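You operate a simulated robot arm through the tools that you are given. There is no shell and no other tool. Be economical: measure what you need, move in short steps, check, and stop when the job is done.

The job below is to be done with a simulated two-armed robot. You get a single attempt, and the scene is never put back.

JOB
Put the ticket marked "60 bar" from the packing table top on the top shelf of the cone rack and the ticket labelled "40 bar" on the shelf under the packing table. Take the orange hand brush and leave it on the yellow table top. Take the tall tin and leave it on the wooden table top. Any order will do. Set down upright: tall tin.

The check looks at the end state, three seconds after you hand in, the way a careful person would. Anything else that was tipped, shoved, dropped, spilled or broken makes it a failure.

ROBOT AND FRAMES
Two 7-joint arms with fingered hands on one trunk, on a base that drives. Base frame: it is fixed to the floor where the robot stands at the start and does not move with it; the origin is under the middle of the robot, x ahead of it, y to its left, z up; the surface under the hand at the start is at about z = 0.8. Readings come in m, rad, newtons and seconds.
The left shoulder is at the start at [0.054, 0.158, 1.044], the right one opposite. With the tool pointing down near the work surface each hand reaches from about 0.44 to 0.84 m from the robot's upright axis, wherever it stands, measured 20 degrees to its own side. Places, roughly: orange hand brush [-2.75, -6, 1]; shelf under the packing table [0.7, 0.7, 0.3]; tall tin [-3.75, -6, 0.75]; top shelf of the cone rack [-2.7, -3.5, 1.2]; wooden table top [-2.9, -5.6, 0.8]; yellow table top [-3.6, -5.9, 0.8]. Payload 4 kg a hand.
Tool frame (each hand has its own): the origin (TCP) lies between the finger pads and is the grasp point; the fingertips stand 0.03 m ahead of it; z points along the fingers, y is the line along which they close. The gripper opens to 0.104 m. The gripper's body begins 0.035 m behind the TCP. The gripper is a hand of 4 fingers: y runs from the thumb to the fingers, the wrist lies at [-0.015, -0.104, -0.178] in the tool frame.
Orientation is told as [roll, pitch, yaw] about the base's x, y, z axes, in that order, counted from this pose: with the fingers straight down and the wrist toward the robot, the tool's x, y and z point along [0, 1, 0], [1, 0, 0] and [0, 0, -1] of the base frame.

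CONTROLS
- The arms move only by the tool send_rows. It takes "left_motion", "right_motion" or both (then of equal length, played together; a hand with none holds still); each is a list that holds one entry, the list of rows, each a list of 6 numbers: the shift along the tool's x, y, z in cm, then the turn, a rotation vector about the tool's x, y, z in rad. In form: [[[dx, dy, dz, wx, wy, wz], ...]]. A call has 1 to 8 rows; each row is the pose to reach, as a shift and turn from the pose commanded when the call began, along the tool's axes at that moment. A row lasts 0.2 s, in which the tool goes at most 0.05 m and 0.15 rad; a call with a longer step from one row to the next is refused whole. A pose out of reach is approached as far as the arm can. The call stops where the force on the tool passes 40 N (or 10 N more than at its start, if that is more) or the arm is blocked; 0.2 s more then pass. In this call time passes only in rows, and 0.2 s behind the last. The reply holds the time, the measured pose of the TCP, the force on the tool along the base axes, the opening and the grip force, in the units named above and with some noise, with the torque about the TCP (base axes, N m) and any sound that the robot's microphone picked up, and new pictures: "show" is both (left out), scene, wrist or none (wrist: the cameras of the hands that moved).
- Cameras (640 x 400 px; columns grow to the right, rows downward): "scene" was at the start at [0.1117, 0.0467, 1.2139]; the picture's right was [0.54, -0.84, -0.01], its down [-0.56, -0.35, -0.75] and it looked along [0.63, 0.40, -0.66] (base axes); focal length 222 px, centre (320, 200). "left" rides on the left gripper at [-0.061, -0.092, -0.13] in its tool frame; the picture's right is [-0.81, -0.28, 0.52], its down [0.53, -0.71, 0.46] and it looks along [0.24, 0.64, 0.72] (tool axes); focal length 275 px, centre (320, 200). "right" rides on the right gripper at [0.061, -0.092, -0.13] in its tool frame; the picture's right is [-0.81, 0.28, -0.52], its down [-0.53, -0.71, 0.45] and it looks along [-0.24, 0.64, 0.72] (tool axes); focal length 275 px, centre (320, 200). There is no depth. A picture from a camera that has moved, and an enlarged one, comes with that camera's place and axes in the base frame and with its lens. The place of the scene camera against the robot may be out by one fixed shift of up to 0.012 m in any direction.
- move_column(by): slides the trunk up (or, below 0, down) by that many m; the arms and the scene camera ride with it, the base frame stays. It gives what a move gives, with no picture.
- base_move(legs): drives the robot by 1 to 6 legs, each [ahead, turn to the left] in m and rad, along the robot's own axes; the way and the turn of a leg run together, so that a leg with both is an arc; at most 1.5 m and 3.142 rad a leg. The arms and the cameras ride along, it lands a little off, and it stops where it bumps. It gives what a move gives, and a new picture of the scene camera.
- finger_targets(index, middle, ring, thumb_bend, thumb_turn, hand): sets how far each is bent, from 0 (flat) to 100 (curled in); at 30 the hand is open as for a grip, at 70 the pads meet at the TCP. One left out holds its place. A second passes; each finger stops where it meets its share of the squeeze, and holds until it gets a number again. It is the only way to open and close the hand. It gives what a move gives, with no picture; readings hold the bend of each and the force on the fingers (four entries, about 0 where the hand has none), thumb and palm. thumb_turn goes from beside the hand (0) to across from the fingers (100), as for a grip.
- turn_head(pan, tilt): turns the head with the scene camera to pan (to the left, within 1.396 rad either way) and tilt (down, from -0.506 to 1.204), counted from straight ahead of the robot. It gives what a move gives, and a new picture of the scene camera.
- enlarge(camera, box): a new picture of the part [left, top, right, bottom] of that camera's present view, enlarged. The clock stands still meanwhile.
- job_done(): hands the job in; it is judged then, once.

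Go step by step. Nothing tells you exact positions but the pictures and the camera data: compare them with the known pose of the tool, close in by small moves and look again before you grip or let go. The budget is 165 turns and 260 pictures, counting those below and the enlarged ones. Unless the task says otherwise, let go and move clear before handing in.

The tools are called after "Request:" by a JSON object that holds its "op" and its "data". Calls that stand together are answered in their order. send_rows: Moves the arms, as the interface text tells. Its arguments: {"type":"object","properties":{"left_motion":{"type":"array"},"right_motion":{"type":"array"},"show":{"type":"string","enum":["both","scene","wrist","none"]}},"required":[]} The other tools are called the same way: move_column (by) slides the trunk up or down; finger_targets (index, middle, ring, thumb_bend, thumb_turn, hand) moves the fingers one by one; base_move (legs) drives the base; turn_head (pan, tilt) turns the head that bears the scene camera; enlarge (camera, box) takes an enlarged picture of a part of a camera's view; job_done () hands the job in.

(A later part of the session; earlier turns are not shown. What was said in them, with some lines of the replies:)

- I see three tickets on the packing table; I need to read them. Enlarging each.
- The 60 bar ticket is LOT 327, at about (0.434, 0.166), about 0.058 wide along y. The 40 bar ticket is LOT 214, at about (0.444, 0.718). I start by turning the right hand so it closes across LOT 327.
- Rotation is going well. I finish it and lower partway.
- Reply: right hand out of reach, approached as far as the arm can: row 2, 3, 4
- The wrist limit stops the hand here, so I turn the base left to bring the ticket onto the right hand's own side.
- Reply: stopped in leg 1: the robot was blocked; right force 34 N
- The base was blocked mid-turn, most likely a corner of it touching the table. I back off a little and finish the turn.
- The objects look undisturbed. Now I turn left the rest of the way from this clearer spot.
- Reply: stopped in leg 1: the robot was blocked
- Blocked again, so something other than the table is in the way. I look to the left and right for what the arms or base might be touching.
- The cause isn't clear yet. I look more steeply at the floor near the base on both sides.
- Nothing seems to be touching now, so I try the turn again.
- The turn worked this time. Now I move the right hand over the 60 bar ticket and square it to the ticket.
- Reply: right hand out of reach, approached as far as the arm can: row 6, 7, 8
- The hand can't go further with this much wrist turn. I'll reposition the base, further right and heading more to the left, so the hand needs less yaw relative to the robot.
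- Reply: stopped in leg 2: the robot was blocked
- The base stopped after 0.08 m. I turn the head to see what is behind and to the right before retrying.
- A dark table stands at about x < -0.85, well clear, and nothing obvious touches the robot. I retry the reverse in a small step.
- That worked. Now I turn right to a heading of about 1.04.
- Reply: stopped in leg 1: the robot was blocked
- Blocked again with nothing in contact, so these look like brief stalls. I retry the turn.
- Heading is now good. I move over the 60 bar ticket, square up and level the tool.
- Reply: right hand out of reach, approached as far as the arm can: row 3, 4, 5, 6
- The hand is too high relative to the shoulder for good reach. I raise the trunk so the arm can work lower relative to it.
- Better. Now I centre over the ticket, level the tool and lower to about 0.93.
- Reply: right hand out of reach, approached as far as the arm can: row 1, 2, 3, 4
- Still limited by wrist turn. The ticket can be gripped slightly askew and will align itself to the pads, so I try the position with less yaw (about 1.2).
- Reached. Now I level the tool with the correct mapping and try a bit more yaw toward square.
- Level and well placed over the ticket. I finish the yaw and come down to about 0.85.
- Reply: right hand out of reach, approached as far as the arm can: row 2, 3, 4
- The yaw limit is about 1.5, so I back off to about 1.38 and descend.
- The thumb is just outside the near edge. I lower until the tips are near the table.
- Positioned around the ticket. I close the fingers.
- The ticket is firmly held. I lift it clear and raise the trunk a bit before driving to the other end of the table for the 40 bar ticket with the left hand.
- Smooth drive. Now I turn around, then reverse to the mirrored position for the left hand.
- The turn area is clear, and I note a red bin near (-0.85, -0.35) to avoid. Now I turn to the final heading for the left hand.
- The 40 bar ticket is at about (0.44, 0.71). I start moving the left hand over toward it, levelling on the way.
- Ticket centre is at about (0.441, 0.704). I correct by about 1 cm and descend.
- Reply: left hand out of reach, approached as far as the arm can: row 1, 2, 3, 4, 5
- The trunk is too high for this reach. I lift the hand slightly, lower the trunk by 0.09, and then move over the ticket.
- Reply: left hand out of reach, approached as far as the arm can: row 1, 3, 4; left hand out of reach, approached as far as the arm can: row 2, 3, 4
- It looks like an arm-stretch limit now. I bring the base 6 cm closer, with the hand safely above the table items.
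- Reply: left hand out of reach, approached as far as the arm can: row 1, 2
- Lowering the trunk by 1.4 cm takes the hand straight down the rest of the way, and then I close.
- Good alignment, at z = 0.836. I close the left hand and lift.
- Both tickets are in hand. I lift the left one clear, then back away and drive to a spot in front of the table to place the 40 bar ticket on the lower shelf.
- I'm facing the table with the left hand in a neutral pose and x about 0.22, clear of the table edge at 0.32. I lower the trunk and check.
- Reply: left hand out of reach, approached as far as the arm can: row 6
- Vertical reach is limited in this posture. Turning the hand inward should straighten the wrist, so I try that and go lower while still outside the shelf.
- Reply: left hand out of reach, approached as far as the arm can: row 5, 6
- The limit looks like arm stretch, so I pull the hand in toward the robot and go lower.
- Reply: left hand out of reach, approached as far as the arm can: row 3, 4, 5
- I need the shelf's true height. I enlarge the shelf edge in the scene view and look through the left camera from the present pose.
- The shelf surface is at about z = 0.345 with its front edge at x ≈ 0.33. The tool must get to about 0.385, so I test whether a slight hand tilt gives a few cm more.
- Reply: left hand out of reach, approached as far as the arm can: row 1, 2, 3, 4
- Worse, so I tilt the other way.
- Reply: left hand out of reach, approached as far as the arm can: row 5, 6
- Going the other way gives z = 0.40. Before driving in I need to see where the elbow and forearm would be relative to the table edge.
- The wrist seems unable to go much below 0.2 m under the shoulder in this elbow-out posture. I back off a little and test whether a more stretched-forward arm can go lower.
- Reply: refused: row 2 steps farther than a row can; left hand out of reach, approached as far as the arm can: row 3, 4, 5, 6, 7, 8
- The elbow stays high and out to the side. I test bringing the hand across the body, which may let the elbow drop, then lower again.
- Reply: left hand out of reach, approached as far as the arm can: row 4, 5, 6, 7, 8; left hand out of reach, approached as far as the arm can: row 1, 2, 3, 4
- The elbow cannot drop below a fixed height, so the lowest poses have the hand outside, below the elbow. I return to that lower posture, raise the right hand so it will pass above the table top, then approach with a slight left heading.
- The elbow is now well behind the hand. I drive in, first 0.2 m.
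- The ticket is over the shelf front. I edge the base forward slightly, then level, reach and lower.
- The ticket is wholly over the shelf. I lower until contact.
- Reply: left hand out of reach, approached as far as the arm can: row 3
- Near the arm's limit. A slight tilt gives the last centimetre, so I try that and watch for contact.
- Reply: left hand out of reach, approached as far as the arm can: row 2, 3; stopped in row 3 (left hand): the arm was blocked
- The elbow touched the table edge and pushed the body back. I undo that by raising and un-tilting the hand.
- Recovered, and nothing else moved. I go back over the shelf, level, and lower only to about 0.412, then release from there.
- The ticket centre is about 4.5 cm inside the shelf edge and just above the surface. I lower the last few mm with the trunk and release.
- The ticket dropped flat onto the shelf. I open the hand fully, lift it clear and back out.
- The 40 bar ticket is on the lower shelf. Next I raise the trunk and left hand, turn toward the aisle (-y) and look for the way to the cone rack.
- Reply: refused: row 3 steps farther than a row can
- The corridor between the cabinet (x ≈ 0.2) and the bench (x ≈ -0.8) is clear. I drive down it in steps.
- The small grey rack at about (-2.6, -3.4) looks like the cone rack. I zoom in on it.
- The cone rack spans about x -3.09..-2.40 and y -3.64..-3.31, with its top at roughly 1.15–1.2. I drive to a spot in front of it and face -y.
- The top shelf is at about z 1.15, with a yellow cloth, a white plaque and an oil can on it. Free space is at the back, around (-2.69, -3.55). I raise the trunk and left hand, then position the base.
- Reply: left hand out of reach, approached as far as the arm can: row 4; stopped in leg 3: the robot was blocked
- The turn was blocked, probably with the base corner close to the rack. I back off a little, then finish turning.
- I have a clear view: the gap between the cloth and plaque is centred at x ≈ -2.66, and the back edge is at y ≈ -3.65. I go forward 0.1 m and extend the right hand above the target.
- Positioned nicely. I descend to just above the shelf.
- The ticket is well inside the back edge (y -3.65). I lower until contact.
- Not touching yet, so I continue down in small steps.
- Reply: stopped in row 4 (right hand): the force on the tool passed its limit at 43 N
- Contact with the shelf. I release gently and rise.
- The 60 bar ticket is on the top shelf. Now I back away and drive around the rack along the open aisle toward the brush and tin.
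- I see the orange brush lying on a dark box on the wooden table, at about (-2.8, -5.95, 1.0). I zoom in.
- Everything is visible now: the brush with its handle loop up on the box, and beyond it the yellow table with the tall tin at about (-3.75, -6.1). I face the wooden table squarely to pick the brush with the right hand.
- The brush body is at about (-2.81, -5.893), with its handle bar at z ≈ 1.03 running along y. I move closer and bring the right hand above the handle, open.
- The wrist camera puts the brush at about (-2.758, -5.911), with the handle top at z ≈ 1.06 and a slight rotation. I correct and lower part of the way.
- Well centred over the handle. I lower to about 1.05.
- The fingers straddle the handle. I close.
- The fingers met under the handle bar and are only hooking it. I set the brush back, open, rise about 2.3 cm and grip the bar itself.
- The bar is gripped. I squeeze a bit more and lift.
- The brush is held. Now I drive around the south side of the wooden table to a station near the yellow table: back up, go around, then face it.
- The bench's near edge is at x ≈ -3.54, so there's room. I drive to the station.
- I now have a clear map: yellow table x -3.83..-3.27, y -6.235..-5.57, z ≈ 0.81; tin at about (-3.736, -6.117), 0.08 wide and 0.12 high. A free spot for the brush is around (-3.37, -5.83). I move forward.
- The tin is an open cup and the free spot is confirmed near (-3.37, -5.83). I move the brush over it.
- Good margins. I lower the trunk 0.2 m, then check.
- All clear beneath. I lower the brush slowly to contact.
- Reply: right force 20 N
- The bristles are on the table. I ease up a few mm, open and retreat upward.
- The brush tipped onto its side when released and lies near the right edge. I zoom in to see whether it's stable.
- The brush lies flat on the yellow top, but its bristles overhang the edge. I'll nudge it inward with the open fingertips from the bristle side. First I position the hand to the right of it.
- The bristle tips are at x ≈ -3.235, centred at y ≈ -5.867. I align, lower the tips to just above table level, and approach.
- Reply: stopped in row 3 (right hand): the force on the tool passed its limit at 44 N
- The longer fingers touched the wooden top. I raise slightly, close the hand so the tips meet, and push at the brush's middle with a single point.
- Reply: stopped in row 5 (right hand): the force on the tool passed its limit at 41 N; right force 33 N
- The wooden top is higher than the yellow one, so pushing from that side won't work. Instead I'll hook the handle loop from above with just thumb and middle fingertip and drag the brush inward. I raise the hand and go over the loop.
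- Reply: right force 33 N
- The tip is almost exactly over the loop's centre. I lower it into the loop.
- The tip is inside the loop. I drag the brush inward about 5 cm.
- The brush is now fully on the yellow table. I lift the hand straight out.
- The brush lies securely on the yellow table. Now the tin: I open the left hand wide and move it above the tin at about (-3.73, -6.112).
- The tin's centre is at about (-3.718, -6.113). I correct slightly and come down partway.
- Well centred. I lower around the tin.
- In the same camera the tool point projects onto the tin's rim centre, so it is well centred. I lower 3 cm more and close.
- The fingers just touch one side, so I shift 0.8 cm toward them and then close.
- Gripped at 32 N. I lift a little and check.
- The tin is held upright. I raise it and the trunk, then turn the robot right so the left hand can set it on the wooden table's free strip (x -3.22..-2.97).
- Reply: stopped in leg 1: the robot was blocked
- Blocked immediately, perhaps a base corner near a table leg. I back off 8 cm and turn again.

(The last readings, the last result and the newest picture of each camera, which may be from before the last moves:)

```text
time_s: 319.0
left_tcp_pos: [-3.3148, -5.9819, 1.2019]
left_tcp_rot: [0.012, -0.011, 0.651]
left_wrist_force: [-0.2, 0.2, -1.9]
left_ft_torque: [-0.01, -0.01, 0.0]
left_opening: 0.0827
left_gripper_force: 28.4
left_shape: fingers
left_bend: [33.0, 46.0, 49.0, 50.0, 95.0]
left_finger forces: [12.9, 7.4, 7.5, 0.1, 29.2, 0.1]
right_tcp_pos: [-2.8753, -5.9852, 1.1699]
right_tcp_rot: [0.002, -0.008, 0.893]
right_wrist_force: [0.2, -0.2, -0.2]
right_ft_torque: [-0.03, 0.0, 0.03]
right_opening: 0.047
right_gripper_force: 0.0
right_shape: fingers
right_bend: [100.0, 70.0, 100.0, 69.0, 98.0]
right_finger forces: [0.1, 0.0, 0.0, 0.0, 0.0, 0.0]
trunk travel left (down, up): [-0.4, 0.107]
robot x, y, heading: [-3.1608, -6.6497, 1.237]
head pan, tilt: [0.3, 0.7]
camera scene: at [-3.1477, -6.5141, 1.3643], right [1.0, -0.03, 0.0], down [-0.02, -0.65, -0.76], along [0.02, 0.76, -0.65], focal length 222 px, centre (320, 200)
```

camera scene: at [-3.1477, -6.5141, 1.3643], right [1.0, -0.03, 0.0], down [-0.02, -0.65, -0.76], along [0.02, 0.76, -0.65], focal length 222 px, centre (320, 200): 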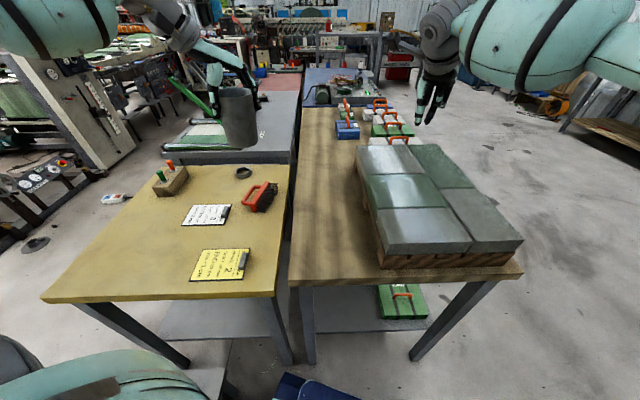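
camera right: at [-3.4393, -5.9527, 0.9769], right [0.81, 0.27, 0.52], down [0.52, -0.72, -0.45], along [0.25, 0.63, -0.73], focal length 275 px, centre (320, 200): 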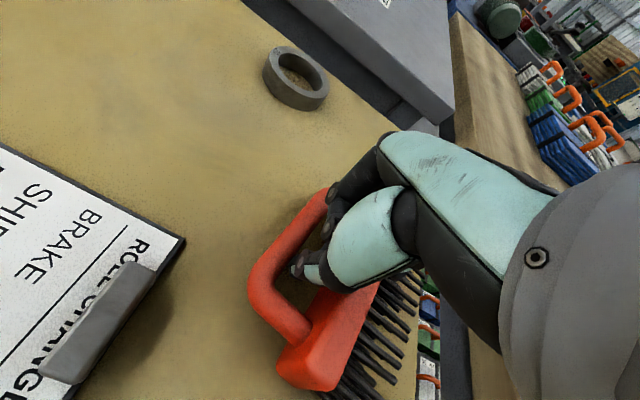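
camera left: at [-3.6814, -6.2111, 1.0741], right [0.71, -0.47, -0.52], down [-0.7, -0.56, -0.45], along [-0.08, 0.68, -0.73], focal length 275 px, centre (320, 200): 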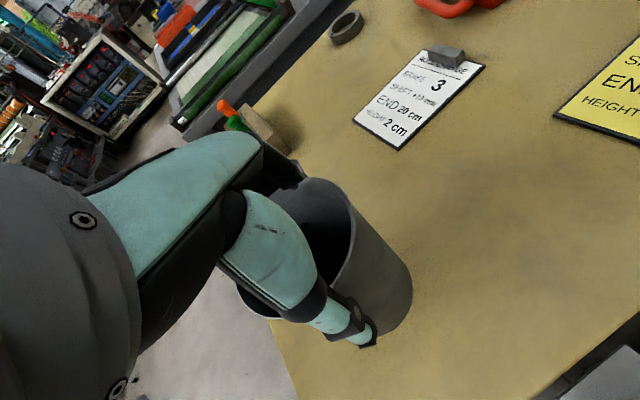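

The free wooden strip is x -3.21..-2.99. I move the tin above (-3.10, -6.0).

Request:
{"op": "send_rows", "data": {"left_motion": [[[-2.9, 3.2, 0, 0, 0, 0], [-5.8, 6.4, 0, 0.01, -0.01, 0], [-8.7, 9.6, 0, 0.01, -0.01, 0], [-11.6, 12.8, 0, 0.01, -0.01, 0], [-14.4, 16, 0, 0.01, -0.01, 0], [-14.4, 16, 4.5, 0.01, -0.01, 0], [-14.4, 16, 9, 0.01, -0.01, 0]]], "show": "both"}}

```text
time_s: 320.6
left_tcp_pos: [-3.1027, -6.0103, 1.118]
left_tcp_rot: [0.01, -0.011, 0.649]
left_wrist_force: [-0.6, -0.6, -0.6]
left_ft_torque: [0.0, 0.01, -0.04]
left_opening: 0.0822
left_gripper_force: 28.3
left_shape: fingers
left_bend: [34.0, 46.0, 49.0, 50.0, 95.0]
left_finger forces: [12.6, 7.2, 7.7, 0.1, 29.0, 0.0]
right_tcp_pos: [-2.8786, -5.9972, 1.1787]
right_tcp_rot: [0.007, -0.02, 0.892]
right_wrist_force: [0.1, 0.0, 0.2]
right_ft_torque: [-0.02, -0.01, -0.01]
right_opening: 0.0466
right_gripper_force: 0.1
right_shape: fingers
right_bend: [100.0, 70.0, 100.0, 69.0, 97.0]
right_finger forces: [0.0, 0.0, 0.0, 0.0, 0.0, 0.0]
trunk travel left (down, up): [-0.4, 0.107]
robot x, y, heading: [-3.1587, -6.6481, 1.239]
head pan, tilt: [0.3, 0.7]
camera scene: at [-3.1467, -6.514, 1.3643], right [1.0, -0.03, 0.0], down [-0.03, -0.65, -0.76], along [0.02, 0.76, -0.65], focal length 222 px, centre (320, 200)
camera left: at [-3.1397, -6.1161, 1.248], right [0.27, -0.81, -0.53], down [-0.89, 0.0, -0.46], along [0.37, 0.59, -0.72], focal length 275 px, centre (320, 200)
```

scene: 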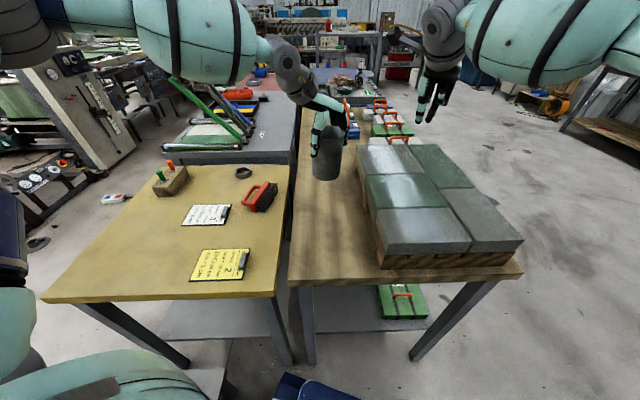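
left: 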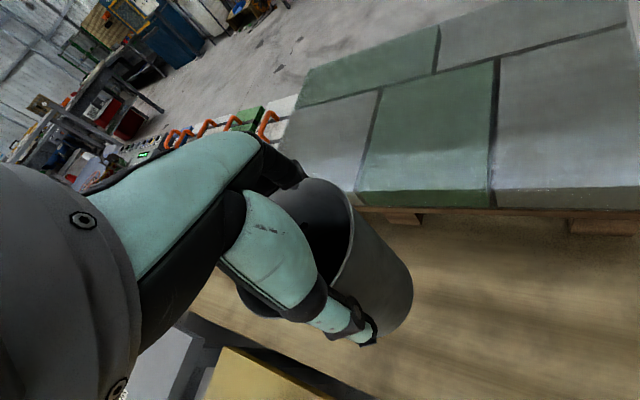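

I shift 3 cm left, away from the box (so the fingers have room to open), and lower.

Request:
{"op": "send_rows", "data": {"left_motion": [[[1, -1, 3, 0.01, -0.01, 0], [2.1, -1.9, 6, 0.01, -0.01, 0], [2.1, -1.9, 9, 0.01, -0.01, 0], [2.1, -1.9, 12, 0.01, -0.01, 0]]], "show": "both"}}

Request:
{"op": "enlarge", "data": {"camera": "scene", "box": [260, 100, 400, 210]}}

```text
time_s: 321.6
left_tcp_pos: [-3.1326, -6.0034, 0.9997]
left_tcp_rot: [-0.002, 0.001, 0.648]
left_wrist_force: [-0.3, 0.0, -1.4]
left_ft_torque: [0.0, 0.01, 0.01]
left_opening: 0.0823
left_gripper_force: 28.2
left_shape: fingers
left_bend: [34.0, 46.0, 49.0, 51.0, 95.0]
left_finger forces: [12.6, 7.3, 7.7, 0.0, 28.6, 0.1]
right_tcp_pos: [-2.8789, -5.9969, 1.179]
right_tcp_rot: [0.008, -0.02, 0.889]
right_wrist_force: [-0.7, -0.3, 0.5]
right_ft_torque: [0.0, 0.01, 0.0]
right_opening: 0.0468
right_gripper_force: 0.1
right_shape: fingers
right_bend: [100.0, 70.0, 100.0, 69.0, 97.0]
right_finger forces: [0.0, 0.0, 0.0, 0.0, 0.0, 0.0]
trunk travel left (down, up): [-0.4, 0.107]
robot x, y, heading: [-3.1644, -6.6457, 1.235]
head pan, tilt: [0.3, 0.7]
camera scene: at [-3.1471, -6.5137, 1.3643], right [1.0, -0.03, 0.0], down [-0.02, -0.65, -0.76], along [0.02, 0.76, -0.65], focal length 222 px, centre (320, 200)
camera left: at [-3.169, -6.1072, 1.1309], right [0.27, -0.81, -0.52], down [-0.89, -0.01, -0.46], along [0.37, 0.58, -0.73], focal length 275 px, centre (320, 200)
```

scene: 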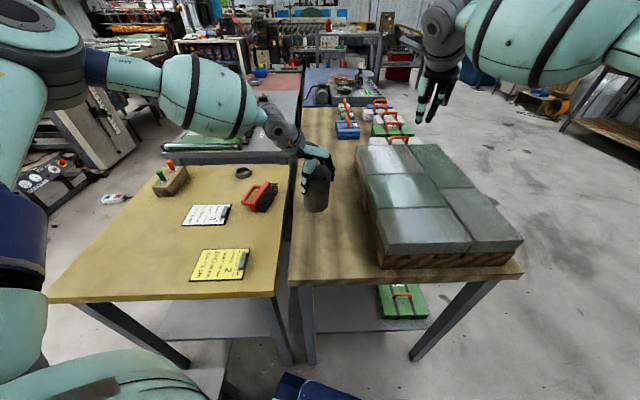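
left: 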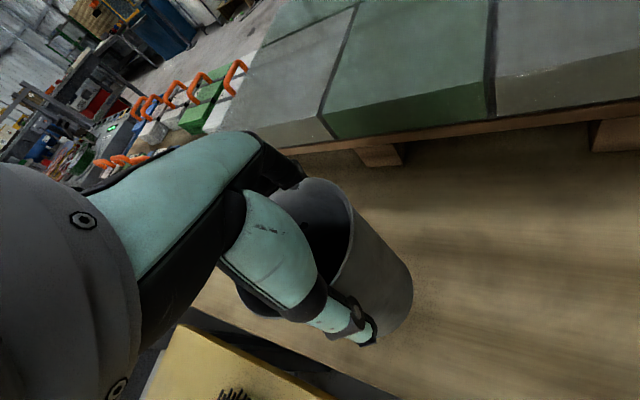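

```text
3.64 times, centred on (330, 155) of scene
camera zoom: at [-3.1471, -6.5137, 1.3643], right [1.0, -0.03, 0.0], down [-0.02, -0.65, -0.76], along [0.02, 0.76, -0.65], focal length 809 px, centre (284, 364)
```

zoom: 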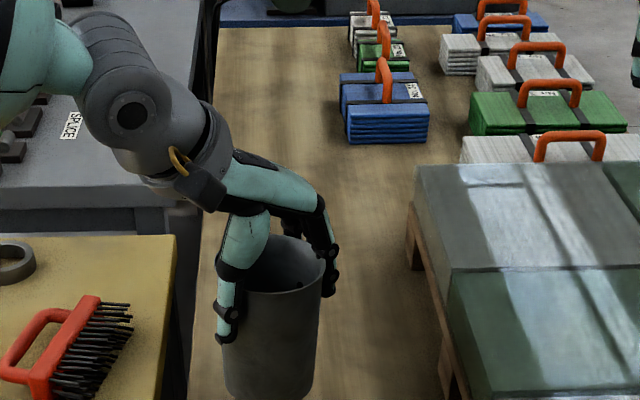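

Good spacing on both sides. I lower slowly to contact.

Request:
{"op": "send_rows", "data": {"left_motion": [[[0, 0, 1, 0, 0, 0], [0, 0, 2, 0, 0, 0], [0, 0, 2.6, 0, 0, 0], [0, 0, 3.2, 0, 0, 0], [0, 0, 3.8, 0, 0, 0], [0, 0, 4.4, 0, 0, 0], [0, 0, 5, 0, 0, 0]]], "show": "scene"}}

```text
time_s: 323.2
left_tcp_pos: [-3.134, -6.003, 0.9542]
left_tcp_rot: [0.001, -0.009, 0.648]
left_wrist_force: [-1.3, 0.0, 14.0]
left_ft_torque: [0.31, -0.24, 0.04]
left_opening: 0.0821
left_gripper_force: 31.0
left_shape: fingers
left_bend: [34.0, 46.0, 49.0, 51.0, 95.0]
left_finger forces: [13.8, 8.0, 8.4, 0.0, 31.7, 0.1]
right_tcp_pos: [-2.879, -6.0006, 1.1819]
right_tcp_rot: [0.01, -0.022, 0.889]
right_wrist_force: [0.4, 0.1, 0.3]
right_ft_torque: [-0.02, 0.02, -0.01]
right_opening: 0.0469
right_gripper_force: 0.0
right_shape: fingers
right_bend: [100.0, 70.0, 100.0, 69.0, 97.0]
right_finger forces: [0.0, 0.0, 0.1, 0.0, 0.0, 0.1]
trunk travel left (down, up): [-0.4, 0.107]
robot x, y, heading: [-3.1595, -6.6492, 1.234]
head pan, tilt: [0.3, 0.7]
camera scene: at [-3.1474, -6.5181, 1.3649], right [1.0, -0.03, 0.0], down [-0.02, -0.65, -0.76], along [0.02, 0.76, -0.65], focal length 222 px, centre (320, 200)
```

scene: 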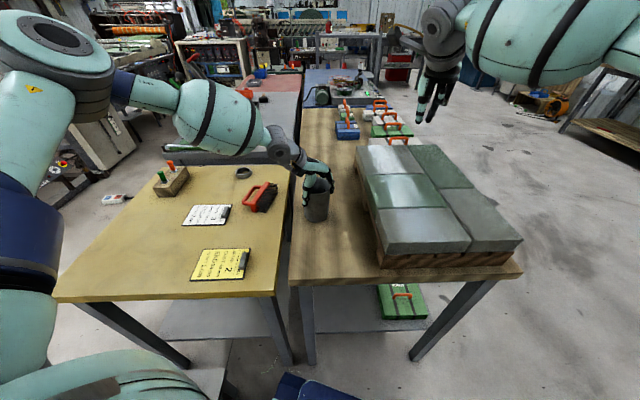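

The tin is on the wood. I ease off slightly and open the hand in two stages.

Request:
{"op": "send_rows", "data": {"left_motion": [[[0, 0, -0.4, 0, 0, 0]]], "show": "none"}}

Request:
{"op": "finger_targets", "data": {"hand": "left", "index": 29, "middle": 40, "ring": 43, "thumb_bend": 42}}

Request:
{"op": "finger_targets", "data": {"hand": "left", "index": 20, "middle": 24, "ring": 26, "thumb_bend": 22}}

Request:
{"op": "enlarge", "data": {"camera": "scene", "box": [260, 120, 400, 230]}}

```text
time_s: 323.6
left_tcp_pos: [-3.1305, -6.0024, 0.9555]
left_tcp_rot: [-0.002, 0.002, 0.647]
left_wrist_force: [0.5, 0.3, 8.2]
left_ft_torque: [0.34, -0.22, -0.01]
left_opening: 0.0823
left_gripper_force: 31.0
left_shape: fingers
left_bend: [34.0, 46.0, 49.0, 51.0, 95.0]
left_finger forces: [13.7, 8.5, 8.7, 0.0, 29.8, 0.1]
right_tcp_pos: [-2.8792, -5.9975, 1.1795]
right_tcp_rot: [0.007, -0.019, 0.892]
right_wrist_force: [0.0, -0.3, 1.1]
right_ft_torque: [-0.03, -0.02, -0.04]
right_opening: 0.0467
right_gripper_force: 0.1
right_shape: fingers
right_bend: [100.0, 70.0, 100.0, 69.0, 97.0]
right_finger forces: [0.0, 0.0, 0.0, 0.1, 0.0, 0.1]
trunk travel left (down, up): [-0.4, 0.107]
robot x, y, heading: [-3.1592, -6.6439, 1.238]
head pan, tilt: [0.3, 0.7]
```

```text
time_s: 324.6
left_tcp_pos: [-3.1336, -6.0035, 0.954]
left_tcp_rot: [-0.002, -0.001, 0.646]
left_wrist_force: [-1.4, -0.3, 3.0]
left_ft_torque: [0.04, 0.0, 0.05]
left_opening: 0.098
left_gripper_force: 6.6
left_shape: fingers
left_bend: [27.0, 39.0, 42.0, 40.0, 97.0]
left_finger forces: [3.4, 1.5, 1.0, 0.0, 6.5, 0.0]
right_tcp_pos: [-2.8773, -5.9973, 1.1792]
right_tcp_rot: [0.007, -0.019, 0.892]
right_wrist_force: [0.1, 0.5, 0.1]
right_ft_torque: [0.02, 0.06, -0.01]
right_opening: 0.047
right_gripper_force: 0.2
right_shape: fingers
right_bend: [100.0, 70.0, 100.0, 69.0, 97.0]
right_finger forces: [0.1, 0.0, 0.0, 0.0, 0.2, 0.0]
trunk travel left (down, up): [-0.4, 0.107]
robot x, y, heading: [-3.1583, -6.6479, 1.242]
head pan, tilt: [0.3, 0.7]
```

```text
time_s: 325.6
left_tcp_pos: [-3.1319, -6.0026, 0.9548]
left_tcp_rot: [-0.003, 0.0, 0.648]
left_wrist_force: [-0.7, 0.7, 0.0]
left_ft_torque: [0.0, 0.02, 0.02]
left_opening: 0.1238
left_gripper_force: 0.1
left_shape: fingers
left_bend: [20.0, 24.0, 26.0, 22.0, 97.0]
left_finger forces: [0.0, 0.1, 0.1, 0.0, 0.0, 0.0]
right_tcp_pos: [-2.8797, -5.9973, 1.1793]
right_tcp_rot: [0.007, -0.021, 0.892]
right_wrist_force: [0.8, 0.3, 0.1]
right_ft_torque: [0.02, 0.0, -0.01]
right_opening: 0.0468
right_gripper_force: 0.0
right_shape: fingers
right_bend: [100.0, 70.0, 100.0, 69.0, 97.0]
right_finger forces: [0.1, 0.0, 0.0, 0.0, 0.0, 0.0]
trunk travel left (down, up): [-0.4, 0.107]
robot x, y, heading: [-3.1609, -6.6476, 1.236]
head pan, tilt: [0.3, 0.7]
```

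```text
3.64 times, centred on (330, 175) of scene
camera zoom: at [-3.1466, -6.5147, 1.3644], right [1.0, -0.03, 0.0], down [-0.03, -0.65, -0.76], along [0.02, 0.76, -0.65], focal length 809 px, centre (284, 291)
```

zoom: 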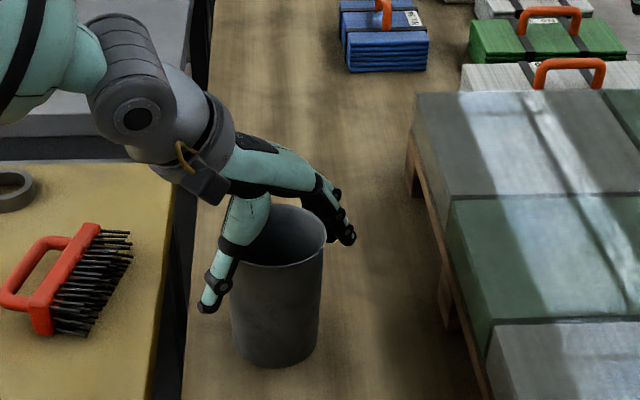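

The tin stands upright and is free. I lift the hand straight up.

Request:
{"op": "send_rows", "data": {"left_motion": [[[0, 0, -1.5, 0, 0, 0], [0, 0, -4, 0, 0, 0], [0, 0, -8, 0, 0, 0], [0, 0, -12, 0, 0, 0], [0, 0, -16, 0, 0, 0], [0, 0, -20, 0, 0, 0]]], "show": "scene"}}

Request:
{"op": "base_move", "data": {"legs": [[-0.12, 0]]}}

Request:
{"op": "enlarge", "data": {"camera": "scene", "box": [140, 120, 420, 300]}}

```text
time_s: 327.0
left_tcp_pos: [-3.1329, -6.005, 1.1563]
left_tcp_rot: [0.0, 0.0, 0.647]
left_wrist_force: [0.4, 1.4, -0.2]
left_ft_torque: [0.02, 0.03, 0.02]
left_opening: 0.1239
left_gripper_force: 0.0
left_shape: fingers
left_bend: [20.0, 24.0, 26.0, 22.0, 97.0]
left_finger forces: [0.0, 0.0, 0.0, 0.0, 0.0, 0.1]
right_tcp_pos: [-2.8784, -5.9976, 1.1794]
right_tcp_rot: [0.006, -0.018, 0.892]
right_wrist_force: [-0.3, 0.3, 0.3]
right_ft_torque: [0.0, 0.02, 0.01]
right_opening: 0.0469
right_gripper_force: 0.1
right_shape: fingers
right_bend: [100.0, 70.0, 100.0, 69.0, 97.0]
right_finger forces: [0.0, 0.0, 0.1, 0.0, 0.0, 0.0]
trunk travel left (down, up): [-0.4, 0.107]
robot x, y, heading: [-3.161, -6.648, 1.239]
head pan, tilt: [0.3, 0.7]
camera scene: at [-3.1465, -6.5157, 1.3645], right [1.0, -0.03, 0.0], down [-0.03, -0.65, -0.76], along [0.02, 0.76, -0.65], focal length 222 px, centre (320, 200)
```

scene: 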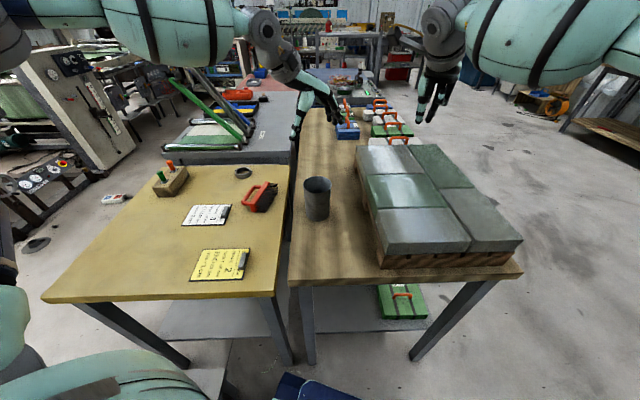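

```text
time_s: 328.5
left_tcp_pos: [-3.1475, -6.099, 1.1635]
left_tcp_rot: [0.013, -0.008, 0.624]
left_wrist_force: [0.6, 0.3, 0.9]
left_ft_torque: [-0.03, 0.04, -0.01]
left_opening: 0.1241
left_gripper_force: 0.0
left_shape: fingers
left_bend: [20.0, 24.0, 26.0, 22.0, 98.0]
left_finger forces: [0.0, 0.0, 0.1, 0.0, 0.0, 0.0]
right_tcp_pos: [-2.8893, -6.0956, 1.1899]
right_tcp_rot: [0.014, -0.031, 0.868]
right_wrist_force: [0.8, -0.6, -1.8]
right_ft_torque: [0.0, 0.01, 0.01]
right_opening: 0.0467
right_gripper_force: 0.0
right_shape: fingers
right_bend: [100.0, 70.0, 100.0, 69.0, 98.0]
right_finger forces: [0.1, 0.1, 0.0, 0.0, 0.0, 0.0]
trunk travel left (down, up): [-0.4, 0.107]
robot x, y, heading: [-3.1751, -6.727, 1.12]
head pan, tilt: [0.3, 0.7]
stopped in leg 1: the robot was blocked; the commanded pose is now the measured one
camera scene: at [-3.1376, -6.5925, 1.3636], right [0.99, -0.15, -0.01], down [-0.1, -0.65, -0.75], along [0.11, 0.75, -0.66], focal length 222 px, centre (320, 200)
```

scene: 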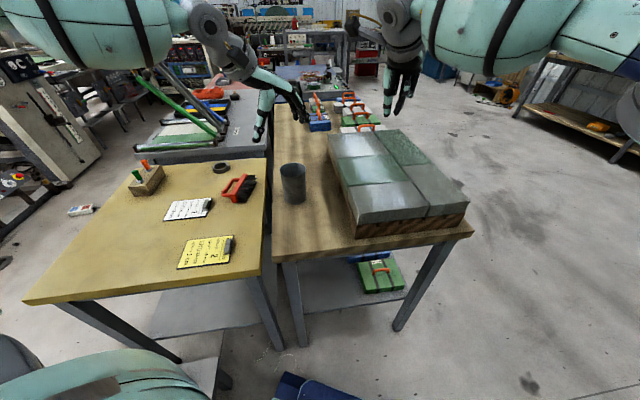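

```text
2.22 times, centred on (280, 210) of scene
camera zoom: at [-3.1376, -6.5925, 1.3636], right [0.99, -0.15, -0.01], down [-0.1, -0.65, -0.75], along [0.11, 0.75, -0.66], focal length 494 px, centre (409, 178)
```

zoom: 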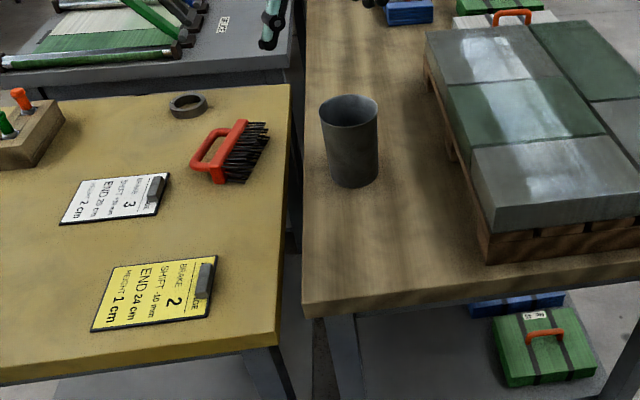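

The tin and brush are well placed. But the last reverse bumped something, maybe the low bench, so I check that nothing there was disturbed.

Request:
{"op": "turn_head", "data": {"pan": 1.396, "tilt": 0.9}}

```text
time_s: 329.9
left_tcp_pos: [-3.1552, -6.1052, 1.1662]
left_tcp_rot: [0.013, -0.015, 0.626]
left_wrist_force: [0.1, -0.2, 0.3]
left_ft_torque: [0.03, 0.01, -0.01]
left_opening: 0.1236
left_gripper_force: 0.1
left_shape: fingers
left_bend: [20.0, 24.0, 26.0, 22.0, 98.0]
left_finger forces: [0.0, 0.0, 0.1, 0.0, 0.0, 0.0]
right_tcp_pos: [-2.8998, -6.1009, 1.1958]
right_tcp_rot: [0.012, -0.042, 0.871]
right_wrist_force: [0.3, -0.5, 0.2]
right_ft_torque: [0.04, 0.0, 0.02]
right_opening: 0.0465
right_gripper_force: 0.1
right_shape: fingers
right_bend: [100.0, 70.0, 100.0, 69.0, 98.0]
right_finger forces: [0.1, 0.1, 0.0, 0.1, 0.0, 0.1]
trunk travel left (down, up): [-0.4, 0.107]
robot x, y, heading: [-3.1751, -6.7286, 1.12]
head pan, tilt: [1.396, 0.901]
camera scene: at [-3.2206, -6.6385, 1.3492], right [0.59, 0.81, -0.01], down [0.63, -0.47, -0.62], along [-0.51, 0.35, -0.79], focal length 222 px, centre (320, 200)
```

scene: 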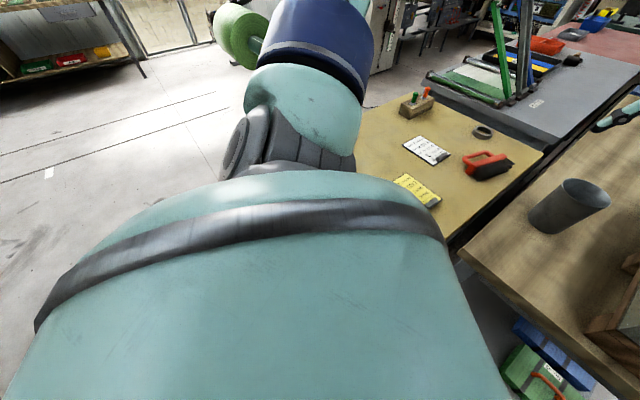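

The bench is hidden by the shoulder. I edge forward, turn to face east (the corner sweep stays clear of the bench), and drive out so I can look back at it.

Request:
{"op": "base_move", "data": {"legs": [[0.06, 0]]}}

Request:
{"op": "base_move", "data": {"legs": [[0, -1.12]]}}

```text
time_s: 330.8
left_tcp_pos: [-3.1302, -6.0559, 1.17]
left_tcp_rot: [0.014, -0.021, 0.623]
left_wrist_force: [-0.1, -0.7, -0.1]
left_ft_torque: [0.03, -0.01, 0.0]
left_opening: 0.124
left_gripper_force: 0.2
left_shape: fingers
left_bend: [20.0, 24.0, 26.0, 22.0, 98.0]
left_finger forces: [0.0, 0.0, 0.0, 0.0, 0.0, 0.0]
right_tcp_pos: [-2.8739, -6.053, 1.2001]
right_tcp_rot: [0.015, -0.047, 0.869]
right_wrist_force: [-0.4, -1.4, 0.2]
right_ft_torque: [0.01, 0.02, 0.01]
right_opening: 0.0466
right_gripper_force: 0.1
right_shape: fingers
right_bend: [100.0, 70.0, 100.0, 69.0, 98.0]
right_finger forces: [0.0, 0.0, 0.0, 0.0, 0.0, 0.0]
trunk travel left (down, up): [-0.4, 0.107]
robot x, y, heading: [-3.149, -6.6711, 1.113]
head pan, tilt: [1.396, 0.901]
camera scene: at [-3.1983, -6.5947, 1.3497], right [0.59, 0.81, 0.0], down [0.63, -0.46, -0.62], along [-0.51, 0.36, -0.78], focal length 222 px, centre (320, 200)
```

scene: 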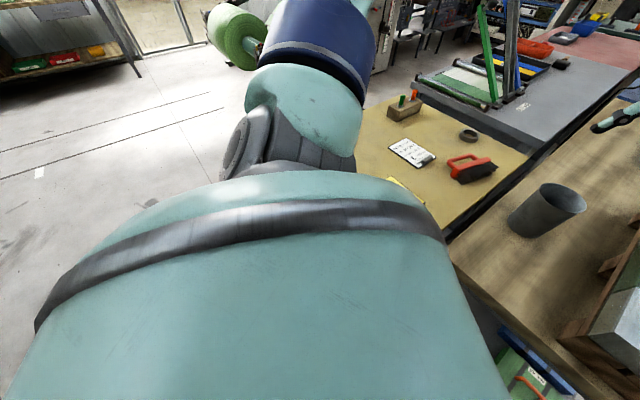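

```text
time_s: 334.5
left_tcp_pos: [-2.5901, -6.4173, 1.1721]
left_tcp_rot: [0.017, -0.025, -0.491]
left_wrist_force: [-0.1, 0.3, 0.1]
left_ft_torque: [0.0, -0.05, -0.03]
left_opening: 0.124
left_gripper_force: 0.1
left_shape: fingers
left_bend: [20.0, 24.0, 26.0, 22.0, 98.0]
left_finger forces: [0.0, 0.0, 0.0, 0.0, 0.1, 0.0]
right_tcp_pos: [-2.4726, -6.6446, 1.2021]
right_tcp_rot: [0.015, -0.051, -0.249]
right_wrist_force: [0.7, 0.0, 0.5]
right_ft_torque: [0.04, -0.01, -0.01]
right_opening: 0.0468
right_gripper_force: 0.0
right_shape: fingers
right_bend: [100.0, 70.0, 100.0, 69.0, 98.0]
right_finger forces: [0.0, 0.1, 0.1, 0.1, 0.1, 0.0]
trunk travel left (down, up): [-0.4, 0.107]
robot x, y, heading: [-3.1477, -6.6617, 0.001]
head pan, tilt: [1.396, 0.901]
camera scene: at [-3.0916, -6.585, 1.3492], right [0.99, -0.17, -0.01], down [-0.14, -0.77, -0.62], along [0.09, 0.61, -0.79], focal length 222 px, centre (320, 200)
```

scene: 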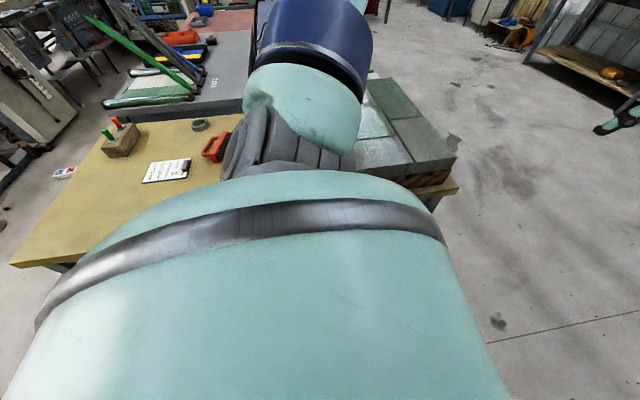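

Request:
{"op": "base_move", "data": {"legs": [[1.1, 0], [0, 2.6]]}}

Request:
{"op": "turn_head", "data": {"pan": 0.4, "tilt": 0.5}}

```text
time_s: 347.7
left_tcp_pos: [-2.6311, -6.5678, 1.1788]
left_tcp_rot: [0.024, -0.036, 2.083]
left_wrist_force: [0.2, -0.1, -0.1]
left_ft_torque: [0.01, 0.02, -0.02]
left_opening: 0.124
left_gripper_force: 0.1
left_shape: fingers
left_bend: [20.0, 24.0, 26.0, 22.0, 97.0]
left_finger forces: [0.0, 0.1, 0.0, 0.0, 0.0, 0.0]
right_tcp_pos: [-2.6058, -6.3125, 1.2119]
right_tcp_rot: [0.017, -0.062, 2.328]
right_wrist_force: [0.0, -0.2, 0.1]
right_ft_torque: [0.04, 0.0, -0.01]
right_opening: 0.0466
right_gripper_force: 0.1
right_shape: fingers
right_bend: [100.0, 70.0, 100.0, 69.0, 97.0]
right_finger forces: [0.1, 0.0, 0.0, 0.0, 0.1, 0.0]
trunk travel left (down, up): [-0.4, 0.107]
robot x, y, heading: [-2.0261, -6.6332, 2.581]
head pan, tilt: [1.396, 0.901]
camera scene: at [-2.1261, -6.6624, 1.3492], right [-0.74, 0.67, -0.01], down [0.53, 0.58, -0.62], along [-0.41, -0.47, -0.79], focal length 222 px, centre (320, 200)
```

scene: 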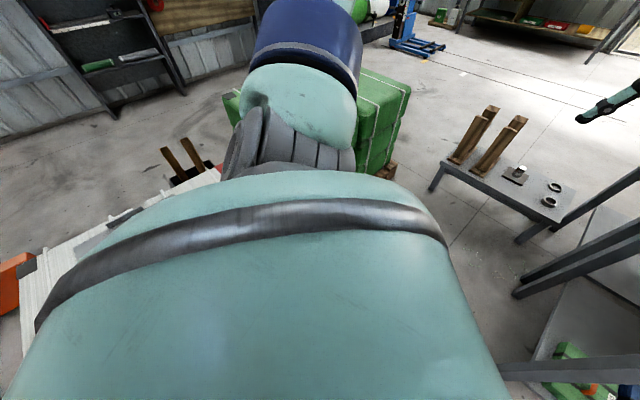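

```text
time_s: 348.9
left_tcp_pos: [-2.6201, -6.5752, 1.1839]
left_tcp_rot: [0.028, -0.046, 2.082]
left_wrist_force: [0.0, -0.8, 0.2]
left_ft_torque: [0.02, -0.03, -0.01]
left_opening: 0.1241
left_gripper_force: 0.1
left_shape: fingers
left_bend: [20.0, 24.0, 26.0, 22.0, 98.0]
left_finger forces: [0.0, 0.0, 0.1, 0.0, 0.0, 0.0]
right_tcp_pos: [-2.5959, -6.3206, 1.2193]
right_tcp_rot: [0.021, -0.076, 2.328]
right_wrist_force: [0.1, 0.4, -0.4]
right_ft_torque: [-0.01, 0.0, 0.01]
right_opening: 0.0465
right_gripper_force: 0.1
right_shape: fingers
right_bend: [100.0, 70.0, 100.0, 69.0, 97.0]
right_finger forces: [0.0, 0.1, 0.1, 0.1, 0.0, 0.1]
trunk travel left (down, up): [-0.4, 0.107]
robot x, y, heading: [-2.0252, -6.6344, 2.576]
head pan, tilt: [0.4, 0.499]
camera scene: at [-2.1666, -6.592, 1.382], right [0.16, 0.99, -0.01], down [0.48, -0.08, -0.87], along [-0.86, 0.14, -0.49], focal length 222 px, centre (320, 200)
```

scene: 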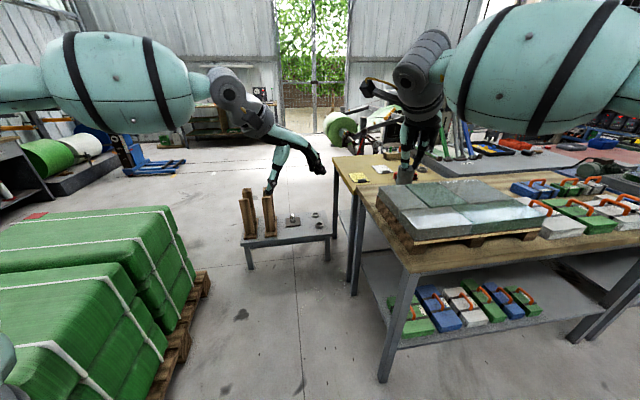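

The bench, its posts and all the other items are standing where they were, and all four objects are in place, so I hand in.

Request:
{"op": "job_done", "data": {}}

```text
The job is handed in.
```

I've handed the job in with all four items where you asked:
- **60 bar ticket:** on the top shelf of the cone rack.
- **40 bar ticket:** on the shelf under the packing table. I let it drop the last 2–3 cm, and one corner sits right at the shelf's front edge.
- **Orange hand brush:** on the yellow table top, lying on its side. It tipped over when I let go, so I dragged it away from the edge.
- **Tall tin:** standing upright on the wooden table top.

On the way, the left elbow pressed against the packing table, and the base was stopped several times by possible bumps, including beside the cone rack and the low bench. As far as I could see, nothing there tipped or moved.
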